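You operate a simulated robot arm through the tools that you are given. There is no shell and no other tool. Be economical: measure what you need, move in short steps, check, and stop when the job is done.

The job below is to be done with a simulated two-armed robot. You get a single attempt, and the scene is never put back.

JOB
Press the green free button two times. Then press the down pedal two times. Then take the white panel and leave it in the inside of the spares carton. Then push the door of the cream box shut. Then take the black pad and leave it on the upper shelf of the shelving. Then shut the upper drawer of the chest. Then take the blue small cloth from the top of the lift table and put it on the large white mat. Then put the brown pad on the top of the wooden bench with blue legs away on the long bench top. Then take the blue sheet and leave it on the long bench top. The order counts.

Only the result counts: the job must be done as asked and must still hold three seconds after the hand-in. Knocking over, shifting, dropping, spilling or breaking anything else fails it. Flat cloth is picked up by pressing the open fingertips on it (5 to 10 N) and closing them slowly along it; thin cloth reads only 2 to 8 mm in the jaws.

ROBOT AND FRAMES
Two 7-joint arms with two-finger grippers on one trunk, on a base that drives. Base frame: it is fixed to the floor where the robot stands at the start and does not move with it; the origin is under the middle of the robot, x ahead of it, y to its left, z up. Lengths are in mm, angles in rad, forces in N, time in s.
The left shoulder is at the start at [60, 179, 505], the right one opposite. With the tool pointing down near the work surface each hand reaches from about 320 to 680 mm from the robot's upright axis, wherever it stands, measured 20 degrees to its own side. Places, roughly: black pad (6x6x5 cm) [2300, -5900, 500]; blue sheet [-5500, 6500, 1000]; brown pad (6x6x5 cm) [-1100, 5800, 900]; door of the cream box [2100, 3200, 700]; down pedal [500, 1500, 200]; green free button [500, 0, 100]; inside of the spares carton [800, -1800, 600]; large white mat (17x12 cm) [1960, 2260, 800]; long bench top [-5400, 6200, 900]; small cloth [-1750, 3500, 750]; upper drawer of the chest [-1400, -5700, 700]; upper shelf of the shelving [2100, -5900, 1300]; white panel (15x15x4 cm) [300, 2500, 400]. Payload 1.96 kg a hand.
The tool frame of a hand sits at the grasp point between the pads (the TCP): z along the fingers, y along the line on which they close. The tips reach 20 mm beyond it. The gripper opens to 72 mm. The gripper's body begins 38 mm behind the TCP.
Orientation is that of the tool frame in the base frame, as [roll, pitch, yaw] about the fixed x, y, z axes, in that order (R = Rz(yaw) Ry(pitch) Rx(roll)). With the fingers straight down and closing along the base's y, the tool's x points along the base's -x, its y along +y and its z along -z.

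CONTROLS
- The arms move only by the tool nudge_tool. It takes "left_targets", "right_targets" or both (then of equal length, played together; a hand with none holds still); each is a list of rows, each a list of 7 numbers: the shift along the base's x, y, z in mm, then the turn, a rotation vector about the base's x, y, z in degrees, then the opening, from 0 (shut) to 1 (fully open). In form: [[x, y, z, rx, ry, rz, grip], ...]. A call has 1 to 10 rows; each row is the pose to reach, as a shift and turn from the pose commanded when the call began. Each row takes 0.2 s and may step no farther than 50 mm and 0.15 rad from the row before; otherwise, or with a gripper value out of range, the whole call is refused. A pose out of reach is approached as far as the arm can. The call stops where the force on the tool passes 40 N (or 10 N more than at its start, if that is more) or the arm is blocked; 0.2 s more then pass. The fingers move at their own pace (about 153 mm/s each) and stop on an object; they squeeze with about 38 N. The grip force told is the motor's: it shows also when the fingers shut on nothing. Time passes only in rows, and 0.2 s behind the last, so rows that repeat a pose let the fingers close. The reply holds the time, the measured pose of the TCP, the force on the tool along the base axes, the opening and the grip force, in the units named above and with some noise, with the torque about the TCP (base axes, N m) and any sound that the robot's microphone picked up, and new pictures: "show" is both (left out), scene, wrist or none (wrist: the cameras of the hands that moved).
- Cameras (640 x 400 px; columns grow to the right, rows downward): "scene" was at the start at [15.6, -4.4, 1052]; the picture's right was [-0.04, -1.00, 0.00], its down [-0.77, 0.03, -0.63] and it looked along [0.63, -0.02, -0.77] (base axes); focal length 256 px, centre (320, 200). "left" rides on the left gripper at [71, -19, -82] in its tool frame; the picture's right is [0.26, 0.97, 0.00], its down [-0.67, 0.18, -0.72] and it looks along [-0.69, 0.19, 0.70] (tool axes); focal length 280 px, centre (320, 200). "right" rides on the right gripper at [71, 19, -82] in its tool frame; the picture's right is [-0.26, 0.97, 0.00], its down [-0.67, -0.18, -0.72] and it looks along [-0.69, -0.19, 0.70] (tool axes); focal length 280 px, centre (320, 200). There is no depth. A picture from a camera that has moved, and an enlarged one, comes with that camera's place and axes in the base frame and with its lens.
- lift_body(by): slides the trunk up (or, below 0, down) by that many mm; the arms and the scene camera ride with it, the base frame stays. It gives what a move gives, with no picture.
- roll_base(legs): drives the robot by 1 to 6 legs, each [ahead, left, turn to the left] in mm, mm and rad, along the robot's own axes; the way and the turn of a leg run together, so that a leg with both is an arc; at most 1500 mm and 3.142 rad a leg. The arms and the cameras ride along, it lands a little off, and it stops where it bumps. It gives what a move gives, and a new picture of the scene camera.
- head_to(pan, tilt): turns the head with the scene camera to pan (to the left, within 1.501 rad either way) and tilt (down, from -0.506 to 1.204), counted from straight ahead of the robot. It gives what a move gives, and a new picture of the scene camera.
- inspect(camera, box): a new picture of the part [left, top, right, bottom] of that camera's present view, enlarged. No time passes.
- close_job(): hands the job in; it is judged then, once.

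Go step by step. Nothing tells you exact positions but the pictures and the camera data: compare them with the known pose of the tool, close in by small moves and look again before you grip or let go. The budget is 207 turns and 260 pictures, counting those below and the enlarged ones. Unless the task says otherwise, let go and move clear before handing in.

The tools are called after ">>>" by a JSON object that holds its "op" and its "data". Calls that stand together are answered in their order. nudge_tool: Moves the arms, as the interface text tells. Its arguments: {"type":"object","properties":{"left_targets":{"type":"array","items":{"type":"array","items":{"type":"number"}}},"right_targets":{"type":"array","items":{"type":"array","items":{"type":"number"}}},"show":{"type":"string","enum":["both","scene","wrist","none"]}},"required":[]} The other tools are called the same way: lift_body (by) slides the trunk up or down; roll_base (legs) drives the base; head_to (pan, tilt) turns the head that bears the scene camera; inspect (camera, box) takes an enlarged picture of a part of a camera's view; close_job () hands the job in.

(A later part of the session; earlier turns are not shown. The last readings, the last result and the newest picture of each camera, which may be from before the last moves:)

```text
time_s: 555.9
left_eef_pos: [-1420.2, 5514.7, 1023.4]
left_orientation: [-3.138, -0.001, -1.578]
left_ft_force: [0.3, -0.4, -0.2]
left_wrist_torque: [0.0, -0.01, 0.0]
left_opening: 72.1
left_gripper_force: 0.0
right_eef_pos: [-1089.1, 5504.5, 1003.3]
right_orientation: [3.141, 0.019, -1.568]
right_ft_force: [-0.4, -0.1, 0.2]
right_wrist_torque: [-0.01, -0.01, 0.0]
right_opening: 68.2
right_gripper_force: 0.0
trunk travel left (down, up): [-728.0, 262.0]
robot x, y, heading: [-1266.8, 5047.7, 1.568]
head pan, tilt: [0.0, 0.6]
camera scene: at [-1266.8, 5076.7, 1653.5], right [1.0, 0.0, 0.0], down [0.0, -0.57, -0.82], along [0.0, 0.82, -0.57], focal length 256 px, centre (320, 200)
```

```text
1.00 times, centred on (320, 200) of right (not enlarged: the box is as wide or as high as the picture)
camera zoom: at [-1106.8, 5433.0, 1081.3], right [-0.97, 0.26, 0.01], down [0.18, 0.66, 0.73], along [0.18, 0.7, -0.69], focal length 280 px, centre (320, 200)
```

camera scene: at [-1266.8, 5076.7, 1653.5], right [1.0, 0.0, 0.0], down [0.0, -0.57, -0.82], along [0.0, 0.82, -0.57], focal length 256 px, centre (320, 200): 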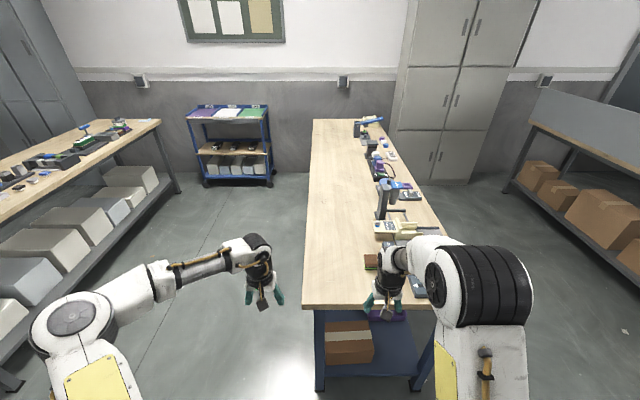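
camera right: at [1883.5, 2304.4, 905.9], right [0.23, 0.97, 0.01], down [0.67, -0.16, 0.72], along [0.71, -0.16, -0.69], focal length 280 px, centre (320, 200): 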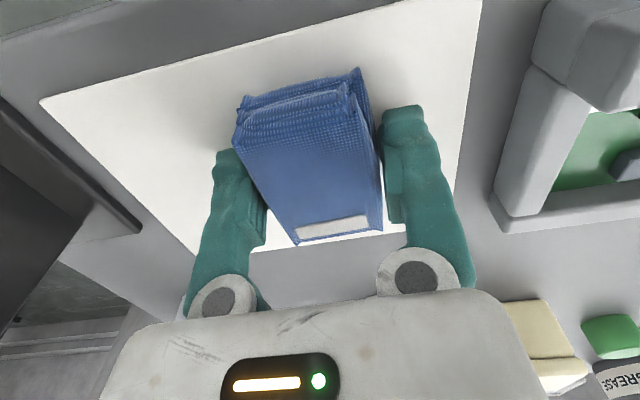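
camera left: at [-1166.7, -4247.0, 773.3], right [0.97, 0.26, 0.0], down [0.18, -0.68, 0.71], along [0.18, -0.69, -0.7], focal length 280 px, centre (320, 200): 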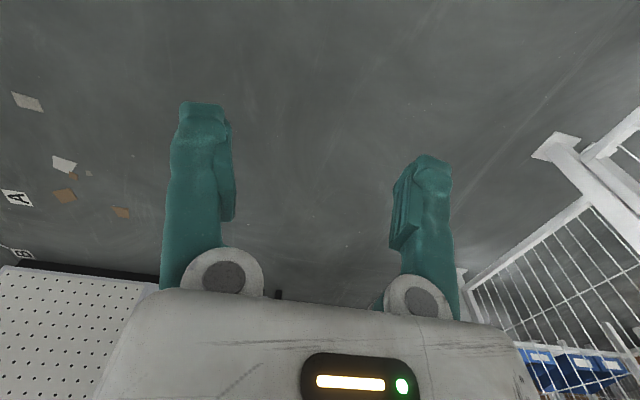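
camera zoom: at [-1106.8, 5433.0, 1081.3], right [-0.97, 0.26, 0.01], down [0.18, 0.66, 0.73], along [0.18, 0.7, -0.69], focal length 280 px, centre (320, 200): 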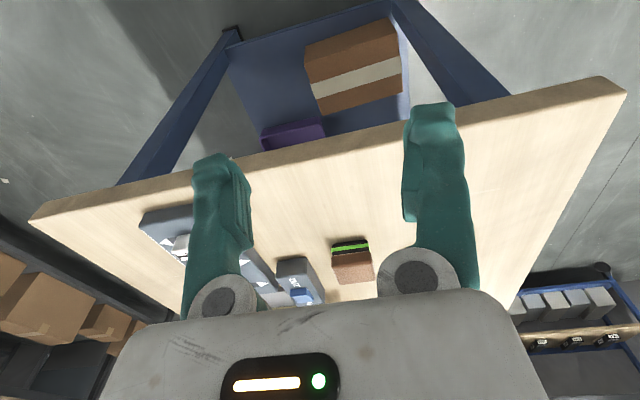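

>>> {"op": "nudge_tool", "data": {"right_targets": [[3, 40, 0, 0, 0, 0, 1], [6, 80, 0, 0, 0, 0, 1], [8, 110, -5, 0, 0, 0, 1]], "show": "wrist"}}

>>> {"op": "inspect", "data": {"camera": "right", "box": [220, 120, 440, 300]}}

```text
time_s: 556.7
left_eef_pos: [-1419.9, 5515.3, 1023.1]
left_orientation: [-3.14, -0.003, -1.578]
left_ft_force: [0.0, -0.2, 0.4]
left_wrist_torque: [-0.04, -0.02, 0.02]
left_opening: 72.0
left_gripper_force: 0.0
right_eef_pos: [-1080.7, 5614.4, 996.1]
right_orientation: [3.139, 0.019, -1.567]
right_ft_force: [-0.4, 0.4, 0.8]
right_wrist_torque: [-0.03, 0.01, 0.03]
right_opening: 72.0
right_gripper_force: 0.0
trunk travel left (down, up): [-728.0, 262.0]
robot x, y, heading: [-1266.4, 5049.0, 1.57]
head pan, tilt: [0.0, 0.6]
camera right: at [-1099.3, 5543.1, 1075.7], right [-0.97, 0.26, 0.01], down [0.18, 0.66, 0.73], along [0.18, 0.7, -0.69], focal length 280 px, centre (320, 200)
```

right: 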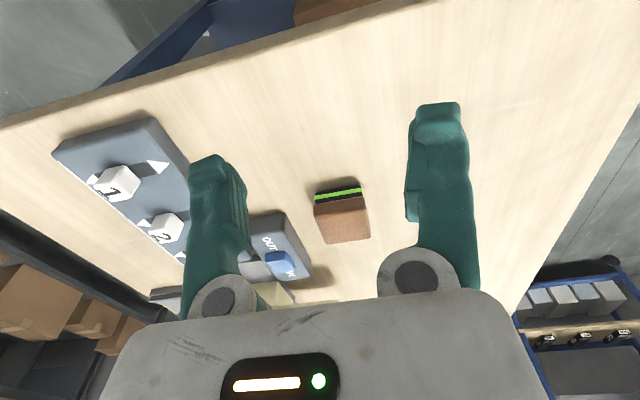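

```text
2.22 times, centred on (330, 210) of right
camera zoom: at [-1099.3, 5543.1, 1075.7], right [-0.97, 0.26, 0.01], down [0.18, 0.66, 0.73], along [0.18, 0.7, -0.69], focal length 623 px, centre (298, 178)
```

zoom: 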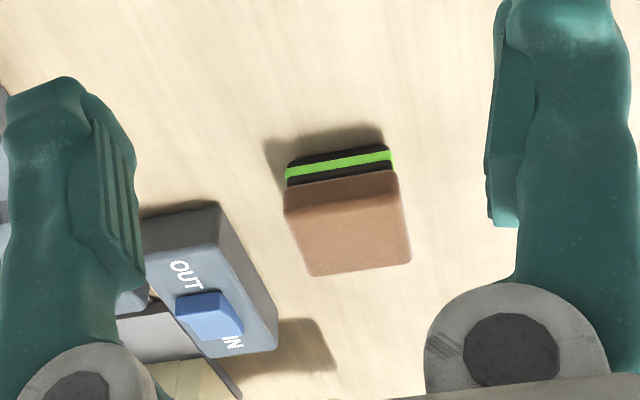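

Re-triangulating: bench top ≈ 837, its front at y≈5597, pad centre about [-1064, 5785]. I'll drive 130 mm closer and look again.

>>> {"op": "roll_base", "data": {"legs": [[130, 0, 0]]}}

>>> {"op": "nudge_tool", "data": {"right_targets": [[8, 0, -30, 0, 0, 0, 1], [14, 0, -55, 0, 0, 0, 1]], "show": "wrist"}}

>>> {"op": "inspect", "data": {"camera": "right", "box": [220, 80, 440, 260]}}

```text
time_s: 558.0
left_eef_pos: [-1419.9, 5644.2, 1023.9]
left_orientation: [-3.14, 0.0, -1.577]
left_ft_force: [-0.1, -0.4, -0.2]
left_wrist_torque: [0.03, -0.01, 0.01]
left_opening: 72.0
left_gripper_force: 0.1
right_eef_pos: [-1079.8, 5744.5, 996.9]
right_orientation: [3.139, 0.021, -1.568]
right_ft_force: [0.7, -0.5, 0.0]
right_wrist_torque: [0.0, -0.02, -0.01]
right_opening: 72.3
right_gripper_force: 0.1
trunk travel left (down, up): [-728.0, 262.0]
robot x, y, heading: [-1265.2, 5179.8, 1.57]
head pan, tilt: [0.0, 0.6]
camera scene: at [-1266.5, 5206.8, 1653.5], right [1.0, 0.0, 0.0], down [0.0, -0.56, -0.83], along [0.0, 0.83, -0.56], focal length 256 px, centre (320, 200)
```

scene: 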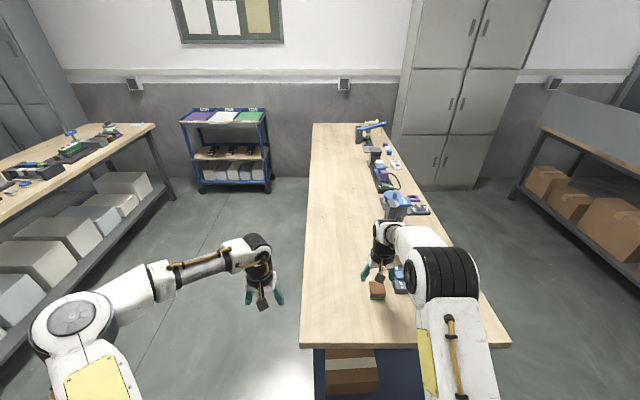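

```text
time_s: 558.6
left_eef_pos: [-1419.5, 5646.3, 1022.5]
left_orientation: [-3.137, -0.002, -1.58]
left_ft_force: [-0.7, -0.3, -0.3]
left_wrist_torque: [0.0, 0.0, -0.01]
left_opening: 72.1
left_gripper_force: 0.2
right_eef_pos: [-1066.6, 5744.6, 942.0]
right_orientation: [3.138, 0.018, -1.568]
right_ft_force: [0.1, -0.1, -0.1]
right_wrist_torque: [0.01, 0.0, 0.02]
right_opening: 72.1
right_gripper_force: 0.1
trunk travel left (down, up): [-728.0, 262.0]
robot x, y, heading: [-1269.6, 5177.9, 1.565]
head pan, tilt: [0.0, 0.6]
camera right: at [-1084.9, 5673.6, 1020.7], right [-0.97, 0.26, 0.01], down [0.18, 0.66, 0.73], along [0.18, 0.7, -0.69], focal length 280 px, centre (320, 200)
```

right: 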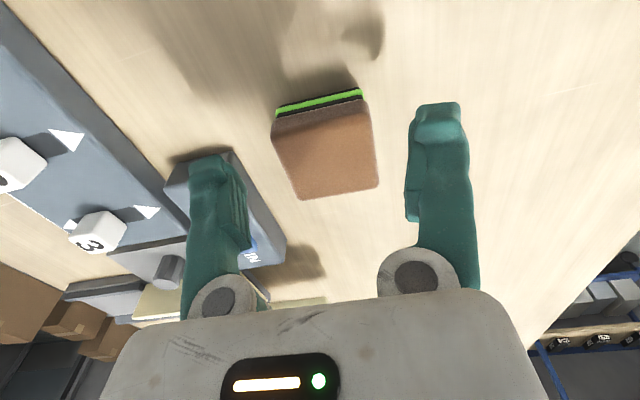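

```text
2.22 times, centred on (330, 170) of right
camera zoom: at [-1084.9, 5673.6, 1020.7], right [-0.97, 0.26, 0.01], down [0.18, 0.66, 0.73], along [0.18, 0.7, -0.69], focal length 623 px, centre (298, 267)
```

zoom: 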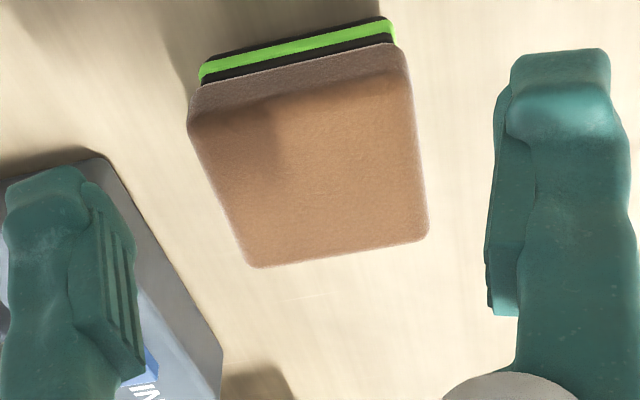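

Pad top z≈879, centre [-1063, 5787], yaw about -5°. I'll align and lower around it.

>>> {"op": "nudge_tool", "data": {"right_targets": [[3, 25, 0, 0, 0, -5, 1], [3, 43, -10, 0, 0, -5, 1], [3, 43, -40, 0, 0, -5, 1], [3, 43, -65, 0, 0, -5, 1], [3, 43, -80, 0, 0, -5, 1]], "show": "wrist"}}

```text
time_s: 559.7
left_eef_pos: [-1421.4, 5643.8, 1023.8]
left_orientation: [-3.137, 0.0, -1.578]
left_ft_force: [-0.1, -0.6, -0.7]
left_wrist_torque: [-0.04, 0.01, -0.02]
left_opening: 71.9
left_gripper_force: 0.1
right_eef_pos: [-1062.6, 5788.9, 877.1]
right_orientation: [3.14, 0.022, -1.657]
right_ft_force: [-3.3, -15.6, 20.1]
right_wrist_torque: [-0.45, -0.78, -0.68]
right_opening: 72.0
right_gripper_force: 0.1
right hand out of reach, approached as far as the arm can: row 2
trunk travel left (down, up): [-728.0, 262.0]
robot x, y, heading: [-1268.6, 5179.3, 1.569]
head pan, tilt: [0.0, 0.6]
stopped in row 5 (right hand): the force on the tool passed its limit at 43 N (the readings are from after the stop); the commanded pose is now the measured one
camera right: at [-1088.2, 5717.3, 956.5], right [-0.94, 0.34, 0.01], down [0.24, 0.64, 0.73], along [0.25, 0.69, -0.68], focal length 280 px, centre (320, 200)
```

right: 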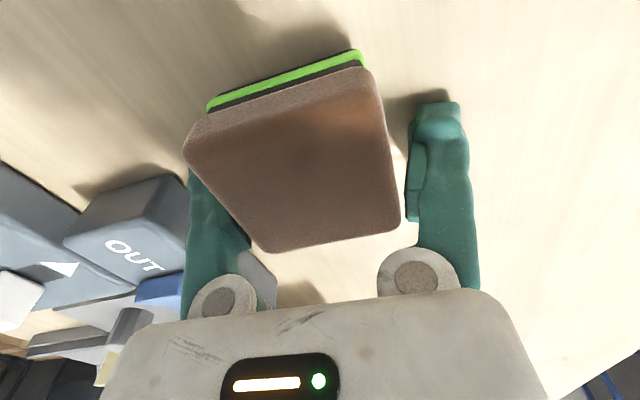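

>>> {"op": "inspect", "data": {"camera": "right", "box": [60, 40, 480, 320]}}

>>> {"op": "head_to", "data": {"pan": -0.3, "tilt": 0.95}}

>>> {"op": "inspect", "data": {"camera": "scene", "box": [250, 130, 370, 250]}}

```text
1.43 times, centred on (270, 180) of right
camera zoom: at [-1088.2, 5717.3, 956.5], right [-0.94, 0.34, 0.01], down [0.24, 0.64, 0.73], along [0.25, 0.69, -0.68], focal length 401 px, centre (391, 229)
```

zoom: 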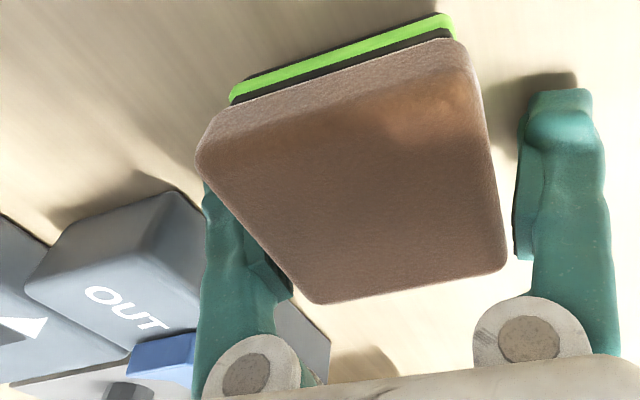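

```text
time_s: 560.6
left_eef_pos: [-1420.1, 5643.6, 1024.2]
left_orientation: [-3.137, 0.001, -1.578]
left_ft_force: [-0.3, 0.1, -0.2]
left_wrist_torque: [0.0, -0.02, -0.01]
left_opening: 72.0
left_gripper_force: 0.1
right_eef_pos: [-1063.4, 5788.1, 877.9]
right_orientation: [3.141, 0.024, -1.654]
right_ft_force: [-1.7, -7.4, 13.0]
right_wrist_torque: [-0.21, -0.12, -0.24]
right_opening: 72.2
right_gripper_force: 0.0
trunk travel left (down, up): [-728.0, 262.0]
robot x, y, heading: [-1265.2, 5182.2, 1.568]
head pan, tilt: [-0.3, 0.949]
camera scene: at [-1246.1, 5185.1, 1625.2], right [0.95, -0.3, 0.0], down [-0.24, -0.77, -0.58], along [0.17, 0.56, -0.81], focal length 256 px, centre (320, 200)
```

scene: 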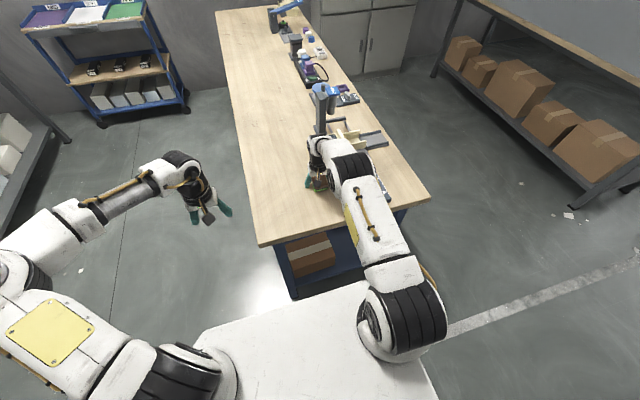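

```text
3.33 times, centred on (310, 190) of scene
camera zoom: at [-1246.1, 5185.1, 1625.2], right [0.95, -0.3, 0.0], down [-0.24, -0.77, -0.58], along [0.17, 0.56, -0.81], focal length 854 px, centre (353, 233)
```

zoom: 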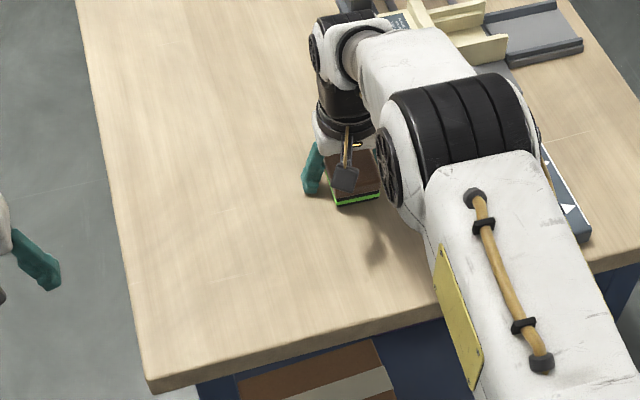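

The +x finger is on the pad's edge: the pad is really unrotated and centred near x=-1058. I'll lift, undo the yaw, shift 5 mm and go down again.

>>> {"op": "nudge_tool", "data": {"right_targets": [[0, 0, 20, 0, 0, 0, 1], [5, -1, 20, 0, 0, 6, 1], [6, -1, 5, 0, 0, 6, 1], [6, -1, -10, 0, 0, 6, 1], [6, -1, -18, 0, 0, 6, 1], [6, -1, -24, 0, 0, 6, 1]], "show": "wrist"}}

```text
time_s: 561.5
left_eef_pos: [-1418.8, 5644.1, 1024.6]
left_orientation: [-3.139, 0.001, -1.576]
left_ft_force: [0.3, 0.0, -0.5]
left_wrist_torque: [-0.03, 0.01, 0.0]
left_opening: 72.1
left_gripper_force: 0.0
right_eef_pos: [-1057.6, 5788.5, 877.6]
right_orientation: [-3.14, 0.025, -1.549]
right_ft_force: [-3.3, -12.3, 15.3]
right_wrist_torque: [-0.3, -0.62, -0.56]
right_opening: 72.0
right_gripper_force: 0.0
trunk travel left (down, up): [-728.0, 262.0]
robot x, y, heading: [-1266.6, 5181.9, 1.568]
head pan, tilt: [-0.3, 0.949]
stopped in row 4 (right hand): the force on the tool passed its limit at 48 N (the readings are from after the stop); the commanded pose is now the measured one
camera right: at [-1074.4, 5714.7, 956.2], right [-0.97, 0.24, 0.01], down [0.17, 0.66, 0.73], along [0.17, 0.71, -0.68], focal length 280 px, centre (320, 200)
```

right: 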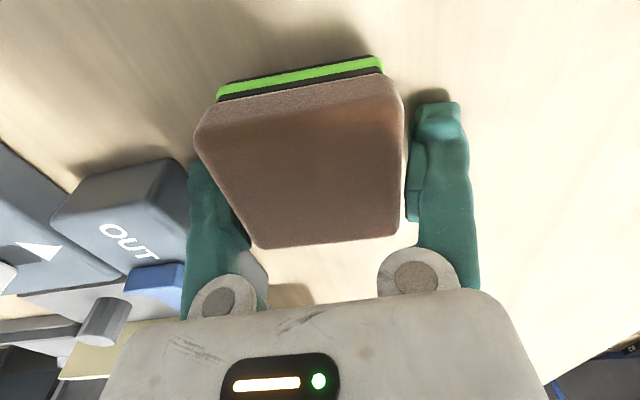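

The +x finger is blocked by the neighbouring block; the gap there is too narrow. I'll lift and rotate the gripper 90° to grip the pad's near and far faces instead.

>>> {"op": "nudge_tool", "data": {"right_targets": [[0, -5, 40, 0, 0, 0, 1], [0, -10, 70, 0, 0, -8, 1], [0, -10, 70, 0, 0, -16, 1], [0, -10, 70, 0, 0, -24, 1], [0, -10, 70, 0, 0, -32, 1], [0, -10, 70, 0, 0, -40, 1], [0, -10, 70, 0, 0, -48, 1]], "show": "none"}}

>>> {"op": "nudge_tool", "data": {"right_targets": [[0, 0, 0, 0, 0, -8, 1], [0, 0, 0, 0, 0, -16, 1], [0, 0, 0, 0, 0, -24, 1], [0, 0, 0, 0, 0, -32, 1], [0, 0, 0, 0, 0, -40, 1], [0, 0, 0, 0, 0, -43, 1]]}}

```text
time_s: 563.1
left_eef_pos: [-1418.5, 5645.8, 1024.4]
left_orientation: [-3.137, -0.003, -1.578]
left_ft_force: [0.8, -0.1, -0.2]
left_wrist_torque: [0.02, 0.0, -0.01]
left_opening: 72.0
left_gripper_force: 0.0
right_eef_pos: [-1056.7, 5778.2, 945.5]
right_orientation: [3.14, 0.028, -2.248]
right_ft_force: [-0.4, -0.1, 1.6]
right_wrist_torque: [0.02, 0.02, -0.04]
right_opening: 71.9
right_gripper_force: 0.1
right hand out of reach, approached as far as the arm can: row 7
trunk travel left (down, up): [-728.0, 262.0]
robot x, y, heading: [-1267.6, 5184.1, 1.568]
head pan, tilt: [-0.3, 0.949]
```

```text
time_s: 564.5
left_eef_pos: [-1420.4, 5646.2, 1023.3]
left_orientation: [-3.138, 0.0, -1.576]
left_ft_force: [-0.2, 0.5, 0.0]
left_wrist_torque: [-0.01, 0.0, 0.05]
left_opening: 71.7
left_gripper_force: 0.1
right_eef_pos: [-1051.8, 5769.9, 979.0]
right_orientation: [3.112, 0.026, -2.902]
right_ft_force: [0.6, -0.2, 0.5]
right_wrist_torque: [-0.03, 0.03, -0.03]
right_opening: 72.1
right_gripper_force: 0.0
right hand out of reach, approached as far as the arm can: row 2, 3, 4, 5, 6
trunk travel left (down, up): [-728.0, 262.0]
robot x, y, heading: [-1266.9, 5183.3, 1.569]
head pan, tilt: [-0.3, 0.949]
camera scene: at [-1245.8, 5190.5, 1625.1], right [0.95, -0.3, 0.0], down [-0.24, -0.78, -0.58], along [0.17, 0.55, -0.81], focal length 256 px, centre (320, 200)
camera right: at [-1125.9, 5769.1, 1058.8], right [0.03, 1.0, 0.03], down [0.69, -0.04, 0.73], along [0.73, 0.01, -0.69], focal length 280 px, centre (320, 200)
```

scene: 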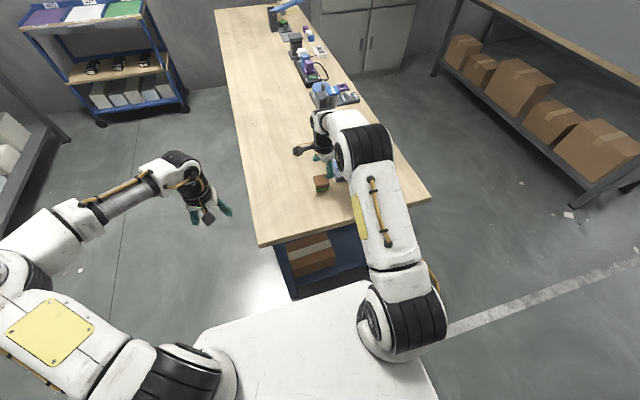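
right: 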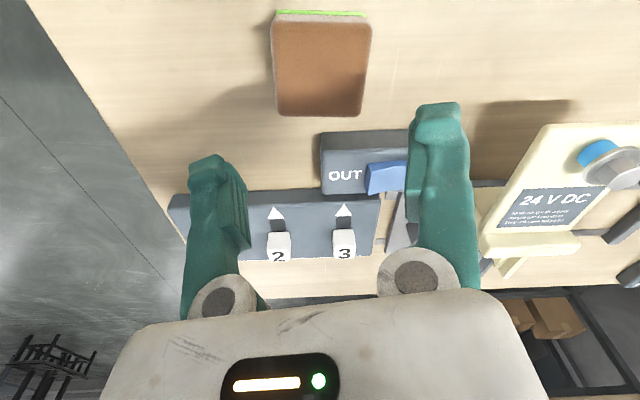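

From this side view the pad centre is really about [-1051, 5775] with a 62 mm width – so the finger had landed on the pad's edge. I'll rotate back and retry with the corrected centre.

>>> {"op": "nudge_tool", "data": {"right_targets": [[0, 0, -5, 0, 0, 7.6, 1], [0, 0, -5, 0, 0, 15.2, 1], [0, 0, -5, 0, 0, 22.8, 1], [0, 0, -10, 0, 0, 30.4, 1], [0, 2, -10, 0, 0, 38, 1], [0, 2, -15, 0, 0, 45.6, 1], [0, 4, -20, 0, 0, 53.2, 1], [0, 5, -25, 0, 0, 60.8, 1], [1, 5, -30, 0, 0, 68.4, 1], [1, 5, -35, 0, 0, 76.2, 1]], "show": "wrist"}}

>>> {"op": "inspect", "data": {"camera": "right", "box": [160, 40, 480, 290]}}

```text
time_s: 566.7
left_eef_pos: [-1419.0, 5645.7, 1023.6]
left_orientation: [-3.138, -0.001, -1.577]
left_ft_force: [0.3, 0.4, 0.6]
left_wrist_torque: [0.01, -0.04, -0.01]
left_opening: 71.9
left_gripper_force: 0.1
right_eef_pos: [-1051.4, 5774.6, 943.7]
right_orientation: [3.113, 0.025, -1.568]
right_ft_force: [-1.4, -0.5, 1.1]
right_wrist_torque: [0.0, 0.02, 0.0]
right_opening: 72.1
right_gripper_force: 0.1
trunk travel left (down, up): [-728.0, 262.0]
robot x, y, heading: [-1264.6, 5180.7, 1.569]
head pan, tilt: [-0.3, 0.949]
camera right: at [-1066.8, 5703.7, 1023.0], right [-0.97, 0.26, 0.04], down [0.2, 0.66, 0.73], along [0.16, 0.71, -0.69], focal length 280 px, centre (320, 200)
```

right: 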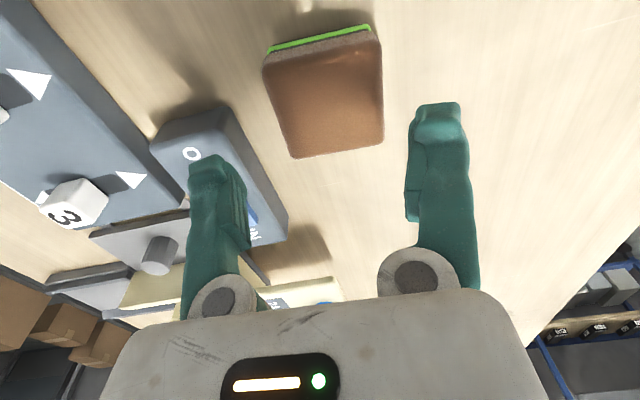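

```text
1.60 times, centred on (320, 165) of right
camera zoom: at [-1066.8, 5703.7, 1023.0], right [-0.97, 0.26, 0.04], down [0.2, 0.66, 0.73], along [0.16, 0.71, -0.69], focal length 449 px, centre (320, 256)
```

zoom: 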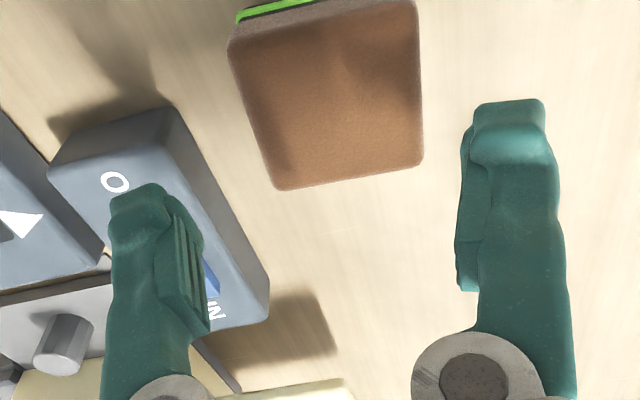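

>>> {"op": "nudge_tool", "data": {"right_targets": [[-2, 8, -15, 0, -1.6, 0, 1], [-2, 8, -40, 0, -1.6, 0, 1], [-2, 8, -60, 0, -1.6, 0, 1], [-2, 8, -75, 0, -1.6, 0, 1], [-2, 8, -88, 0, -1.6, 0, 1], [-2, 8, -96, 0, -1.6, 0, 1]], "show": "wrist"}}

```text
time_s: 567.7
left_eef_pos: [-1419.5, 5643.2, 1025.5]
left_orientation: [-3.138, 0.002, -1.58]
left_ft_force: [1.5, 0.2, 0.8]
left_wrist_torque: [-0.01, -0.03, -0.02]
left_opening: 71.7
left_gripper_force: 0.0
right_eef_pos: [-1053.8, 5782.7, 878.5]
right_orientation: [3.141, 0.029, -1.571]
right_ft_force: [-3.6, -11.8, 16.0]
right_wrist_torque: [-0.31, -0.6, -0.58]
right_opening: 72.3
right_gripper_force: 0.1
trunk travel left (down, up): [-728.0, 262.0]
robot x, y, heading: [-1264.2, 5180.1, 1.572]
head pan, tilt: [-0.3, 0.949]
stopped in row 4 (right hand): the force on the tool passed its limit at 48 N (the readings are from after the stop); the commanded pose is now the measured one
camera right: at [-1072.3, 5709.9, 956.1], right [-0.97, 0.26, 0.01], down [0.18, 0.65, 0.73], along [0.19, 0.71, -0.68], focal length 280 px, centre (320, 200)
```

right: 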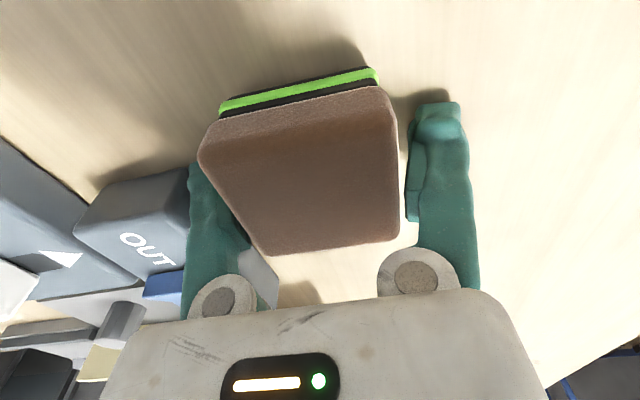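

Occlusion shows the pad's top is higher than I thought (≈905), so the contact is simply the bench (≈857). The pad's centre is then about [-1057, 5761]; I'll lift a bit, shift back 20 mm and close.

>>> {"op": "nudge_tool", "data": {"right_targets": [[0, 0, 5, 0, 0, 0, 1], [-2, -10, 5, 0, 0, 0, 1], [-3, -20, 5, 0, 0, 0, 1], [-3, -20, 4, 0, 0, 0, 1]], "show": "wrist"}}

```text
time_s: 568.7
left_eef_pos: [-1420.4, 5644.9, 1024.2]
left_orientation: [-3.137, -0.002, -1.579]
left_ft_force: [-0.3, -0.6, 0.6]
left_wrist_torque: [0.01, 0.02, 0.0]
left_opening: 71.9
left_gripper_force: 0.1
right_eef_pos: [-1055.2, 5765.3, 878.5]
right_orientation: [3.14, 0.027, -1.569]
right_ft_force: [0.3, 0.5, -0.5]
right_wrist_torque: [0.02, -0.02, -0.01]
right_opening: 72.0
right_gripper_force: 0.1
trunk travel left (down, up): [-728.0, 262.0]
robot x, y, heading: [-1266.3, 5179.9, 1.568]
head pan, tilt: [-0.3, 0.949]
camera right: at [-1074.5, 5692.3, 957.7], right [-0.97, 0.26, 0.01], down [0.18, 0.66, 0.73], along [0.18, 0.71, -0.68], focal length 280 px, centre (320, 200)
```

right: 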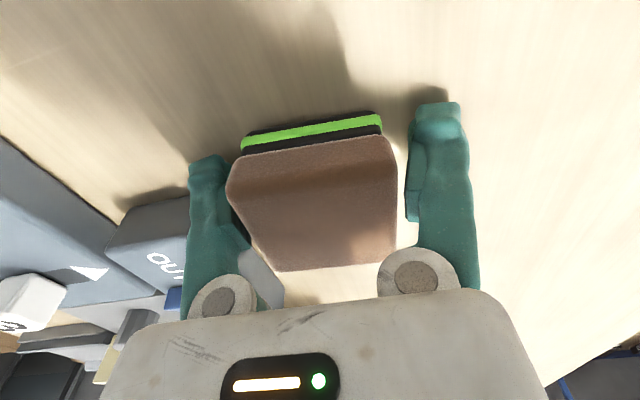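

>>> {"op": "nudge_tool", "data": {"right_targets": [[0, 0, 0, 0, 0, 0, 0.7], [0, 0, 0, 0, 0, 0, 0.5], [0, 0, 0, 0, 0, 0, 0.4], [0, 0, 0, 0, 0, 0, 0.4]], "show": "wrist"}}

```text
time_s: 569.7
left_eef_pos: [-1418.7, 5646.5, 1024.4]
left_orientation: [-3.137, -0.004, -1.578]
left_ft_force: [-0.4, 0.4, -0.7]
left_wrist_torque: [-0.01, 0.0, 0.01]
left_opening: 72.0
left_gripper_force: 0.1
right_eef_pos: [-1055.1, 5764.9, 879.0]
right_orientation: [3.14, 0.026, -1.569]
right_ft_force: [-0.6, -0.8, 1.0]
right_wrist_torque: [0.0, 0.02, -0.04]
right_opening: 62.6
right_gripper_force: 38.3
trunk travel left (down, up): [-728.0, 262.0]
robot x, y, heading: [-1266.4, 5184.3, 1.567]
head pan, tilt: [-0.3, 0.949]
camera right: at [-1074.4, 5692.2, 957.9], right [-0.97, 0.26, 0.01], down [0.18, 0.66, 0.73], along [0.19, 0.71, -0.68], focal length 280 px, centre (320, 200)
```

right: 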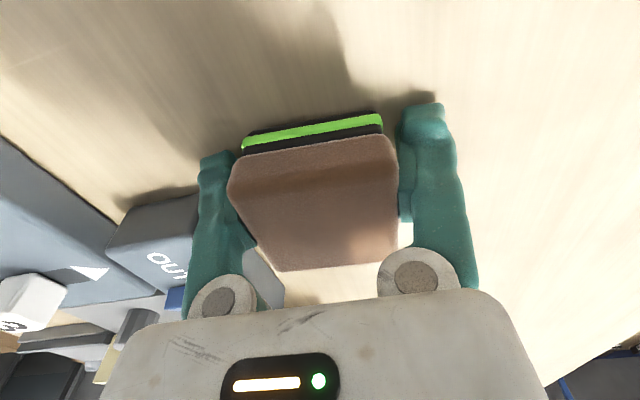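

The brown pad is gripped. I'll lift it, retract, and travel west toward the long bench, keeping picture use low.

>>> {"op": "lift_body", "data": {"by": 170}}

>>> {"op": "nudge_tool", "data": {"right_targets": [[0, -45, 0, 0, 0, 0, 0.4], [0, -90, 0, 0, 0, 0, 0.4], [0, -130, 0, 0, 0, 0, 0.4], [0, -170, 0, 0, 0, 0, 0.4]], "show": "none"}}

>>> {"op": "roll_base", "data": {"legs": [[-250, 0, 0], [0, 1100, 0], [0, 1100, 0]]}}

>>> {"op": "head_to", "data": {"pan": 0.5, "tilt": 0.35}}

```text
time_s: 571.6
left_eef_pos: [-1418.8, 5644.7, 1194.2]
left_orientation: [-3.137, -0.001, -1.579]
left_ft_force: [-0.1, -0.3, -0.8]
left_wrist_torque: [0.0, 0.0, -0.01]
left_opening: 72.0
left_gripper_force: 0.0
right_eef_pos: [-1056.6, 5763.4, 1049.8]
right_orientation: [3.14, 0.027, -1.57]
right_ft_force: [-0.6, 1.1, -0.7]
right_wrist_torque: [-0.02, -0.02, 0.03]
right_opening: 62.7
right_gripper_force: 37.9
trunk travel left (down, up): [-898.0, 92.0]
robot x, y, heading: [-1269.6, 5177.8, 1.571]
head pan, tilt: [-0.3, 0.949]
```

```text
time_s: 572.6
left_eef_pos: [-1421.1, 5644.8, 1194.2]
left_orientation: [-3.137, 0.0, -1.578]
left_ft_force: [-0.5, -0.2, -0.8]
left_wrist_torque: [-0.01, 0.0, -0.01]
left_opening: 72.0
left_gripper_force: 0.0
right_eef_pos: [-1055.8, 5592.2, 1049.6]
right_orientation: [-3.141, 0.027, -1.568]
right_ft_force: [-0.2, 1.0, 0.1]
right_wrist_torque: [0.01, -0.01, -0.01]
right_opening: 62.7
right_gripper_force: 38.0
trunk travel left (down, up): [-898.0, 92.0]
robot x, y, heading: [-1267.7, 5181.9, 1.569]
head pan, tilt: [-0.3, 0.949]
```

```text
time_s: 584.9
left_eef_pos: [-3599.8, 5408.6, 1193.7]
left_orientation: [-3.137, -0.001, -1.58]
left_ft_force: [0.6, -0.5, 0.4]
left_wrist_torque: [0.03, 0.01, 0.0]
left_opening: 72.1
left_gripper_force: 0.1
right_eef_pos: [-3237.4, 5356.3, 1049.6]
right_orientation: [3.139, 0.027, -1.573]
right_ft_force: [0.5, -0.1, -0.2]
right_wrist_torque: [-0.04, 0.0, 0.02]
right_opening: 62.8
right_gripper_force: 38.0
trunk travel left (down, up): [-898.0, 92.0]
robot x, y, heading: [-3448.2, 4941.6, 1.563]
head pan, tilt: [-0.3, 0.949]
camera scene: at [-3427.0, 4951.7, 1795.1], right [0.95, -0.3, 0.0], down [-0.25, -0.78, -0.58], along [0.18, 0.55, -0.81], focal length 256 px, centre (320, 200)
```

scene: 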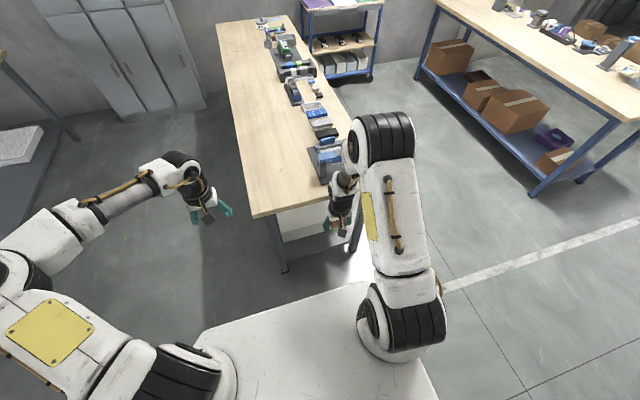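

```text
time_s: 586.0
left_eef_pos: [-3599.5, 5410.0, 1193.2]
left_orientation: [-3.14, -0.002, -1.583]
left_ft_force: [-0.8, 0.0, -0.1]
left_wrist_torque: [-0.01, -0.01, -0.01]
left_opening: 72.1
left_gripper_force: 0.1
right_eef_pos: [-3236.1, 5356.3, 1048.4]
right_orientation: [3.139, 0.027, -1.573]
right_ft_force: [0.1, -0.1, 0.1]
right_wrist_torque: [-0.03, 0.01, 0.01]
right_opening: 62.8
right_gripper_force: 37.8
trunk travel left (down, up): [-898.0, 92.0]
robot x, y, heading: [-3447.7, 4946.3, 1.565]
head pan, tilt: [0.499, 0.351]
camera scene: at [-3493.3, 4964.5, 1846.2], right [0.88, 0.47, 0.0], down [0.16, -0.3, -0.94], along [-0.44, 0.83, -0.34], focal length 256 px, centre (320, 200)
```

scene: 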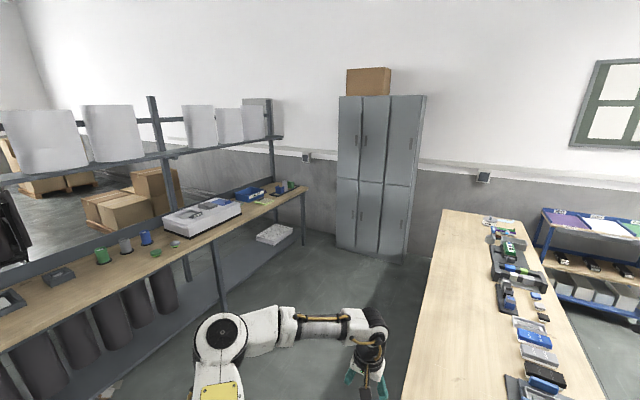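

The long bench runs along y at x≤-5060, with a rack behind. I'll enlarge the part where the sheet should be.

>>> {"op": "inspect", "data": {"camera": "scene", "box": [140, 170, 300, 270]}}

```text
4.00 times, centred on (220, 220) of scene
camera zoom: at [-3493.3, 4964.5, 1846.2], right [0.88, 0.47, 0.0], down [0.16, -0.3, -0.94], along [-0.44, 0.83, -0.34], focal length 1025 px, centre (720, 120)
```

zoom: 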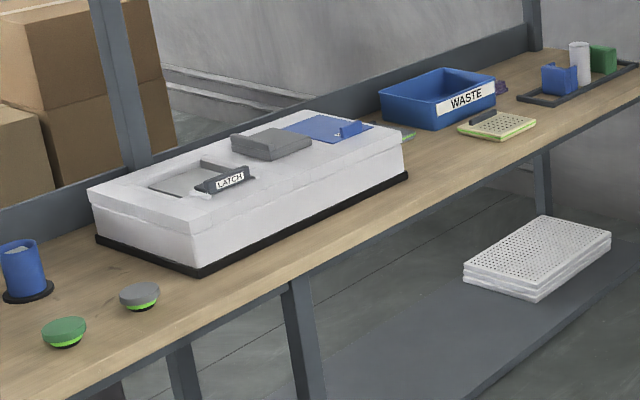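

The blue sheet lies on a white case next to a grey block; a free bench area is right of the case around [-5170, 6745]. I'll drive into the aisle and face the bench.

>>> {"op": "roll_base", "data": {"legs": [[0, 830, 0], [800, 0, 0], [815, 0, 0], [0, 0, 1.57]]}}

>>> {"op": "head_to", "data": {"pan": -0.15, "tilt": 0.7}}

```text
time_s: 602.2
left_eef_pos: [-4752.3, 6413.0, 1193.0]
left_orientation: [-3.14, 0.0, 0.005]
left_ft_force: [0.3, 0.5, 1.0]
left_wrist_torque: [-0.04, 0.0, 0.0]
left_opening: 72.0
left_gripper_force: 0.1
right_eef_pos: [-4703.4, 6776.6, 1049.2]
right_orientation: [3.14, 0.027, 0.015]
right_ft_force: [0.2, -0.1, -0.8]
right_wrist_torque: [0.03, -0.01, 0.0]
right_opening: 62.9
right_gripper_force: 37.8
trunk travel left (down, up): [-898.0, 92.0]
robot x, y, heading: [-4287.1, 6571.9, -3.136]
head pan, tilt: [0.499, 0.351]
camera scene: at [-4310.6, 6525.2, 1846.3], right [-0.49, 0.87, 0.0], down [0.3, 0.17, -0.94], along [-0.82, -0.46, -0.34], focal length 256 px, centre (320, 200)
```

scene: 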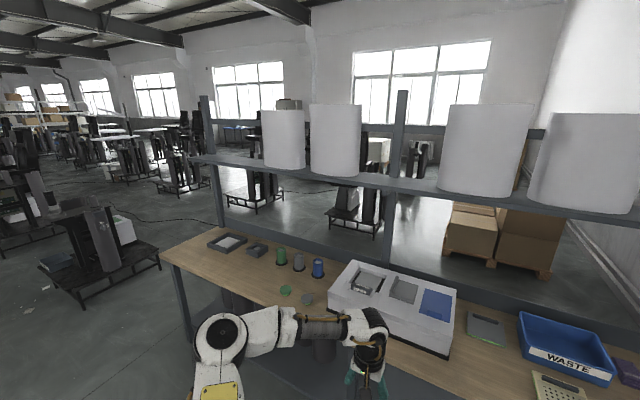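

```text
time_s: 603.2
left_eef_pos: [-4750.8, 6412.6, 1194.2]
left_orientation: [-3.139, -0.001, 0.004]
left_ft_force: [0.3, 0.0, 0.2]
left_wrist_torque: [0.0, 0.0, 0.02]
left_opening: 71.9
left_gripper_force: 0.1
right_eef_pos: [-4703.9, 6776.4, 1049.7]
right_orientation: [3.141, 0.026, 0.015]
right_ft_force: [-0.4, 0.2, -1.6]
right_wrist_torque: [-0.04, -0.03, 0.01]
right_opening: 63.0
right_gripper_force: 38.4
trunk travel left (down, up): [-898.0, 92.0]
robot x, y, heading: [-4289.9, 6573.7, -3.13]
head pan, tilt: [-0.15, 0.7]
camera scene: at [-4313.3, 6582.2, 1814.9], right [0.14, 0.99, 0.0], down [0.64, -0.09, -0.77], along [-0.76, 0.11, -0.64], focal length 256 px, centre (320, 200)
```

scene: 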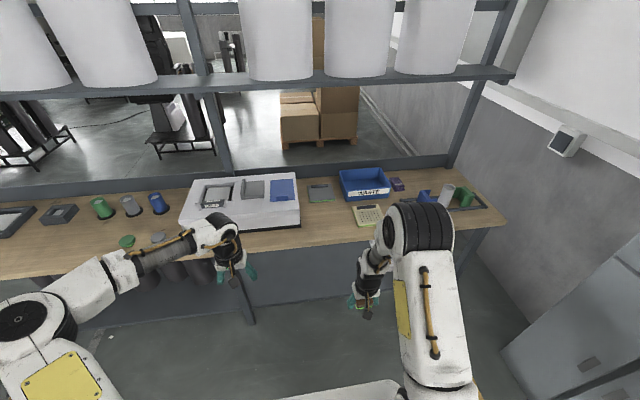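

The bench top is ≈882 and the patch y 6650–6860, x -5120…-5290 is free. I'll drive 355 mm closer for placing the pad at about [-5190, 6755].

>>> {"op": "roll_base", "data": {"legs": [[355, 0, -0.011]]}}

```text
time_s: 605.5
left_eef_pos: [-5111.8, 6418.9, 1193.9]
left_orientation: [-3.139, 0.0, -0.013]
left_ft_force: [-0.8, -0.1, -0.8]
left_wrist_torque: [0.01, 0.0, -0.02]
left_opening: 72.1
left_gripper_force: 0.1
right_eef_pos: [-5057.6, 6782.7, 1049.5]
right_orientation: [3.139, 0.027, -0.001]
right_ft_force: [0.4, 0.1, 0.1]
right_wrist_torque: [0.0, -0.04, 0.0]
right_opening: 62.7
right_gripper_force: 37.8
trunk travel left (down, up): [-898.0, 92.0]
robot x, y, heading: [-4648.5, 6567.9, 3.133]
head pan, tilt: [-0.15, 0.7]
camera scene: at [-4670.5, 6582.3, 1814.9], right [0.16, 0.99, 0.0], down [0.64, -0.1, -0.77], along [-0.76, 0.12, -0.64], focal length 256 px, centre (320, 200)
```

scene: 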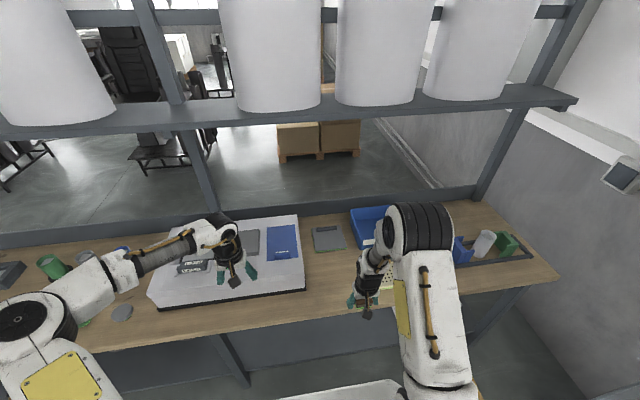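

>>> {"op": "nudge_tool", "data": {"right_targets": [[-44, -14, -10, 0, 0, 0, 0.4], [-88, -28, -20, 0, 0, 0, 0.4], [-130, -41, -30, 0, 0, 0, 0.4], [-137, -41, -70, 0, 0, 0, 0.4], [-137, -41, -110, 0, 0, 0, 0.4], [-137, -41, -125, 0, 0, 0, 0.4], [-137, -41, -132, 0, 0, 0, 0.4]], "show": "none"}}

>>> {"op": "nudge_tool", "data": {"right_targets": [[0, 0, -4, 0, 0, 0, 0.4], [0, 0, -8, 0, 0, 0, 0.4], [0, 0, -12, 0, 0, 0, 0.4], [0, 0, -15, 0, 0, 0, 0.4], [0, 0, -18, 0, 0, 0, 0.4]], "show": "none"}}

```text
time_s: 607.1
left_eef_pos: [-5112.7, 6420.1, 1192.1]
left_orientation: [-3.137, -0.002, -0.011]
left_ft_force: [-0.3, -0.5, 0.1]
left_wrist_torque: [0.0, 0.01, -0.03]
left_opening: 72.3
left_gripper_force: 0.0
right_eef_pos: [-5196.2, 6742.4, 915.2]
right_orientation: [3.141, 0.027, -0.001]
right_ft_force: [-0.5, 0.4, -0.4]
right_wrist_torque: [-0.01, 0.03, -0.02]
right_opening: 62.9
right_gripper_force: 37.8
trunk travel left (down, up): [-898.0, 92.0]
robot x, y, heading: [-4646.5, 6571.1, 3.136]
head pan, tilt: [-0.15, 0.7]
```

```text
time_s: 608.3
left_eef_pos: [-5112.0, 6419.6, 1193.1]
left_orientation: [-3.14, -0.001, -0.011]
left_ft_force: [-0.6, 0.3, 0.5]
left_wrist_torque: [-0.02, 0.0, 0.0]
left_opening: 72.0
left_gripper_force: 0.1
right_eef_pos: [-5196.1, 6742.1, 899.7]
right_orientation: [3.138, 0.027, -0.003]
right_ft_force: [0.6, -0.1, -0.1]
right_wrist_torque: [0.02, -0.01, 0.01]
right_opening: 63.0
right_gripper_force: 37.8
trunk travel left (down, up): [-898.0, 92.0]
robot x, y, heading: [-4645.3, 6572.0, 3.128]
head pan, tilt: [-0.15, 0.7]
```

No contact yet at 900. I'll continue down in small steps.

>>> {"op": "nudge_tool", "data": {"right_targets": [[0, 0, -4, 0, 0, 0, 0.4], [0, 0, -8, 0, 0, 0, 0.4], [0, 0, -12, 0, 0, 0, 0.4], [0, 0, -16, 0, 0, 0, 0.4], [0, 0, -20, 0, 0, 0, 0.4], [0, 0, -24, 0, 0, 0, 0.4]], "show": "none"}}

```text
time_s: 609.7
left_eef_pos: [-5109.6, 6419.9, 1195.2]
left_orientation: [-3.137, 0.001, -0.014]
left_ft_force: [-0.5, -0.2, 0.1]
left_wrist_torque: [0.01, 0.04, -0.02]
left_opening: 72.0
left_gripper_force: 0.0
right_eef_pos: [-5195.9, 6742.2, 878.9]
right_orientation: [3.141, 0.036, -0.002]
right_ft_force: [2.0, 1.3, 32.4]
right_wrist_torque: [-0.05, -0.22, 0.0]
right_opening: 62.8
right_gripper_force: 37.7
trunk travel left (down, up): [-898.0, 92.0]
robot x, y, heading: [-4645.5, 6570.1, 3.134]
head pan, tilt: [-0.15, 0.7]
```

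Contact at 879 (bench ≈857). I'll ease up, open and lift clear.

>>> {"op": "nudge_tool", "data": {"right_targets": [[0, 0, 3, 0, 0, 0, 0.4], [0, 0, 3, 0, 0, 0, 1], [0, 0, 3, 0, 0, 0, 1], [0, 0, 40, 0, 0, 0, 1], [0, 0, 85, 0, 0, 0, 1], [20, 0, 130, 0, 0, 0, 1], [60, 5, 155, 0, 0, 0, 1], [105, 15, 165, 0, 0, 0, 1]], "show": "scene"}}

>>> {"op": "inspect", "data": {"camera": "scene", "box": [140, 200, 400, 330]}}

```text
time_s: 611.5
left_eef_pos: [-5110.8, 6419.5, 1194.7]
left_orientation: [-3.138, 0.0, -0.013]
left_ft_force: [0.1, 0.3, -0.6]
left_wrist_torque: [0.04, 0.0, -0.02]
left_opening: 72.0
left_gripper_force: 0.1
right_eef_pos: [-5089.8, 6756.2, 1040.9]
right_orientation: [3.14, 0.031, -0.003]
right_ft_force: [0.9, 0.2, -0.6]
right_wrist_torque: [0.01, -0.01, -0.02]
right_opening: 72.2
right_gripper_force: 0.1
trunk travel left (down, up): [-898.0, 92.0]
robot x, y, heading: [-4647.4, 6566.8, 3.134]
head pan, tilt: [-0.15, 0.7]
camera scene: at [-4669.9, 6582.7, 1814.9], right [0.16, 0.99, 0.0], down [0.64, -0.1, -0.77], along [-0.76, 0.12, -0.64], focal length 256 px, centre (320, 200)
```

scene: 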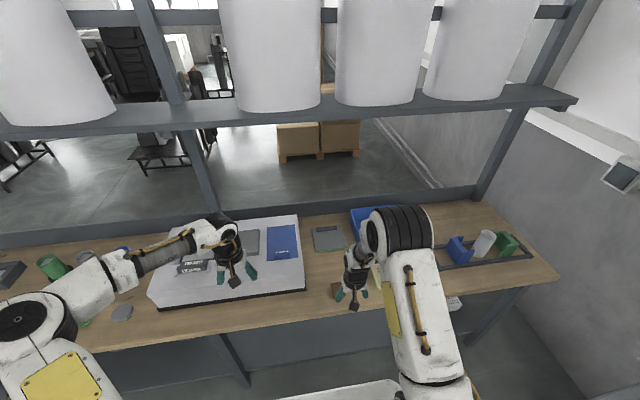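

```text
2.46 times, centred on (270, 265) of scene
camera zoom: at [-4669.9, 6582.7, 1814.9], right [0.16, 0.99, 0.0], down [0.64, -0.1, -0.77], along [-0.76, 0.12, -0.64], focal length 631 px, centre (443, 40)
```

zoom: 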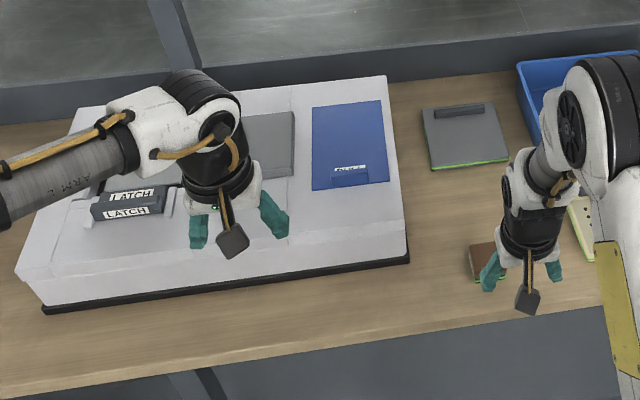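

The pad is placed on the bench. The blue sheet has an upright pull tab on its near edge at about [-5348, 6532]; to pinch it I need the right hand turned 90°, so I'll rotate it now.

>>> {"op": "nudge_tool", "data": {"right_targets": [[0, 0, 0, 0, 0, -8, 1], [0, 0, 0, 0, 0, -16, 1], [0, 0, 0, 0, 0, -24, 1], [0, 0, 0, 0, 0, -32, 1], [0, 0, 0, 0, 0, -40, 1], [0, 0, 0, 0, 0, -48, 1], [0, 0, 0, 0, 0, -56, 1]], "show": "none"}}

>>> {"op": "nudge_tool", "data": {"right_targets": [[0, 0, 0, 0, 0, -8, 1], [0, 0, 0, 0, 0, -16, 1], [0, 0, 0, 0, 0, -24, 1], [0, 0, 0, 0, 0, -32, 1], [0, 0, 0, 0, 0, -34, 1]], "show": "none"}}

```text
time_s: 613.1
left_eef_pos: [-5112.7, 6418.4, 1193.3]
left_orientation: [-3.138, -0.001, -0.013]
left_ft_force: [0.5, -0.2, -0.7]
left_wrist_torque: [0.01, 0.02, 0.01]
left_opening: 72.0
left_gripper_force: 0.1
right_eef_pos: [-5091.4, 6756.8, 1040.7]
right_orientation: [3.14, 0.028, -0.983]
right_ft_force: [0.0, -0.4, 0.2]
right_wrist_torque: [-0.05, -0.05, 0.02]
right_opening: 71.8
right_gripper_force: 0.0
trunk travel left (down, up): [-898.0, 92.0]
robot x, y, heading: [-4645.3, 6573.0, 3.134]
head pan, tilt: [-0.15, 0.7]
```

```text
time_s: 614.3
left_eef_pos: [-5112.0, 6419.4, 1193.2]
left_orientation: [-3.138, -0.002, -0.013]
left_ft_force: [0.2, 0.2, 0.5]
left_wrist_torque: [-0.03, -0.02, 0.05]
left_opening: 71.9
left_gripper_force: 0.0
right_eef_pos: [-5091.3, 6757.5, 1039.5]
right_orientation: [3.141, 0.027, -1.575]
right_ft_force: [0.1, 0.7, -0.7]
right_wrist_torque: [0.01, 0.0, 0.0]
right_opening: 72.1
right_gripper_force: 0.1
trunk travel left (down, up): [-898.0, 92.0]
robot x, y, heading: [-4645.9, 6571.5, 3.134]
head pan, tilt: [-0.15, 0.7]
```

The rotation worked. I'll shift the base left and forward so the right hand is in front of the tab.

>>> {"op": "roll_base", "data": {"legs": [[120, 225, 0]]}}

>>> {"op": "nudge_tool", "data": {"right_targets": [[-30, 0, 0, 0, 0, 0, 1], [-60, 0, 0, 0, 0, 0, 1], [-85, 0, 0, 0, 0, 0, 1]], "show": "wrist"}}

```text
time_s: 616.2
left_eef_pos: [-5232.3, 6193.6, 1196.0]
left_orientation: [-3.138, 0.001, -0.009]
left_ft_force: [-0.7, -0.3, 0.2]
left_wrist_torque: [-0.01, 0.02, -0.01]
left_opening: 72.1
left_gripper_force: 0.1
right_eef_pos: [-5213.1, 6530.7, 1038.5]
right_orientation: [3.14, 0.026, -1.573]
right_ft_force: [-0.6, -0.1, 0.3]
right_wrist_torque: [0.0, -0.03, 0.02]
right_opening: 71.9
right_gripper_force: 0.1
trunk travel left (down, up): [-898.0, 92.0]
robot x, y, heading: [-4767.9, 6344.3, 3.135]
head pan, tilt: [-0.15, 0.7]
camera scene: at [-4792.9, 6358.0, 1814.9], right [0.15, 0.99, 0.0], down [0.64, -0.1, -0.77], along [-0.76, 0.12, -0.64], focal length 256 px, centre (320, 200)
```

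scene: 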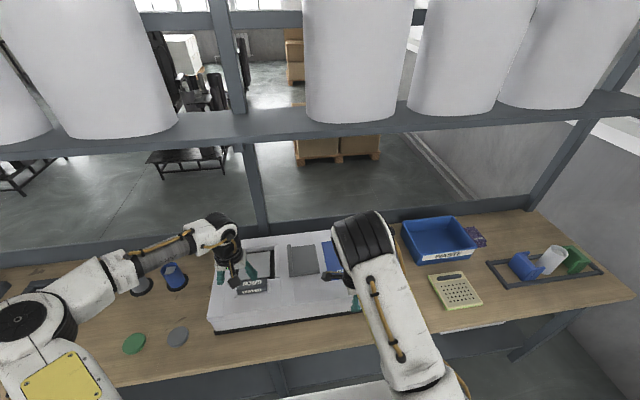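

```text
time_s: 617.0
left_eef_pos: [-5234.6, 6192.1, 1192.7]
left_orientation: [-3.138, -0.002, -0.011]
left_ft_force: [1.0, -0.1, -0.9]
left_wrist_torque: [-0.04, -0.04, 0.02]
left_opening: 72.1
left_gripper_force: 0.0
right_eef_pos: [-5298.9, 6530.1, 1039.4]
right_orientation: [-3.142, 0.027, -1.572]
right_ft_force: [0.6, 0.4, 0.9]
right_wrist_torque: [0.01, 0.0, -0.03]
right_opening: 72.3
right_gripper_force: 0.1
trunk travel left (down, up): [-898.0, 92.0]
robot x, y, heading: [-4767.4, 6347.1, 3.133]
head pan, tilt: [-0.15, 0.7]
camera right: at [-5318.0, 6458.4, 1118.8], right [-0.97, 0.26, 0.01], down [0.18, 0.65, 0.73], along [0.19, 0.71, -0.68], focal length 280 px, centre (320, 200)
```

right: 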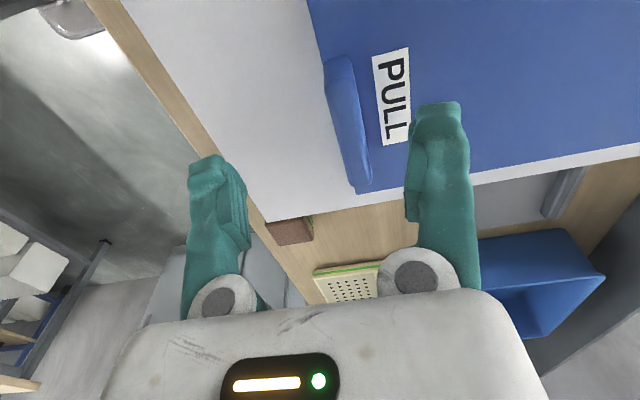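

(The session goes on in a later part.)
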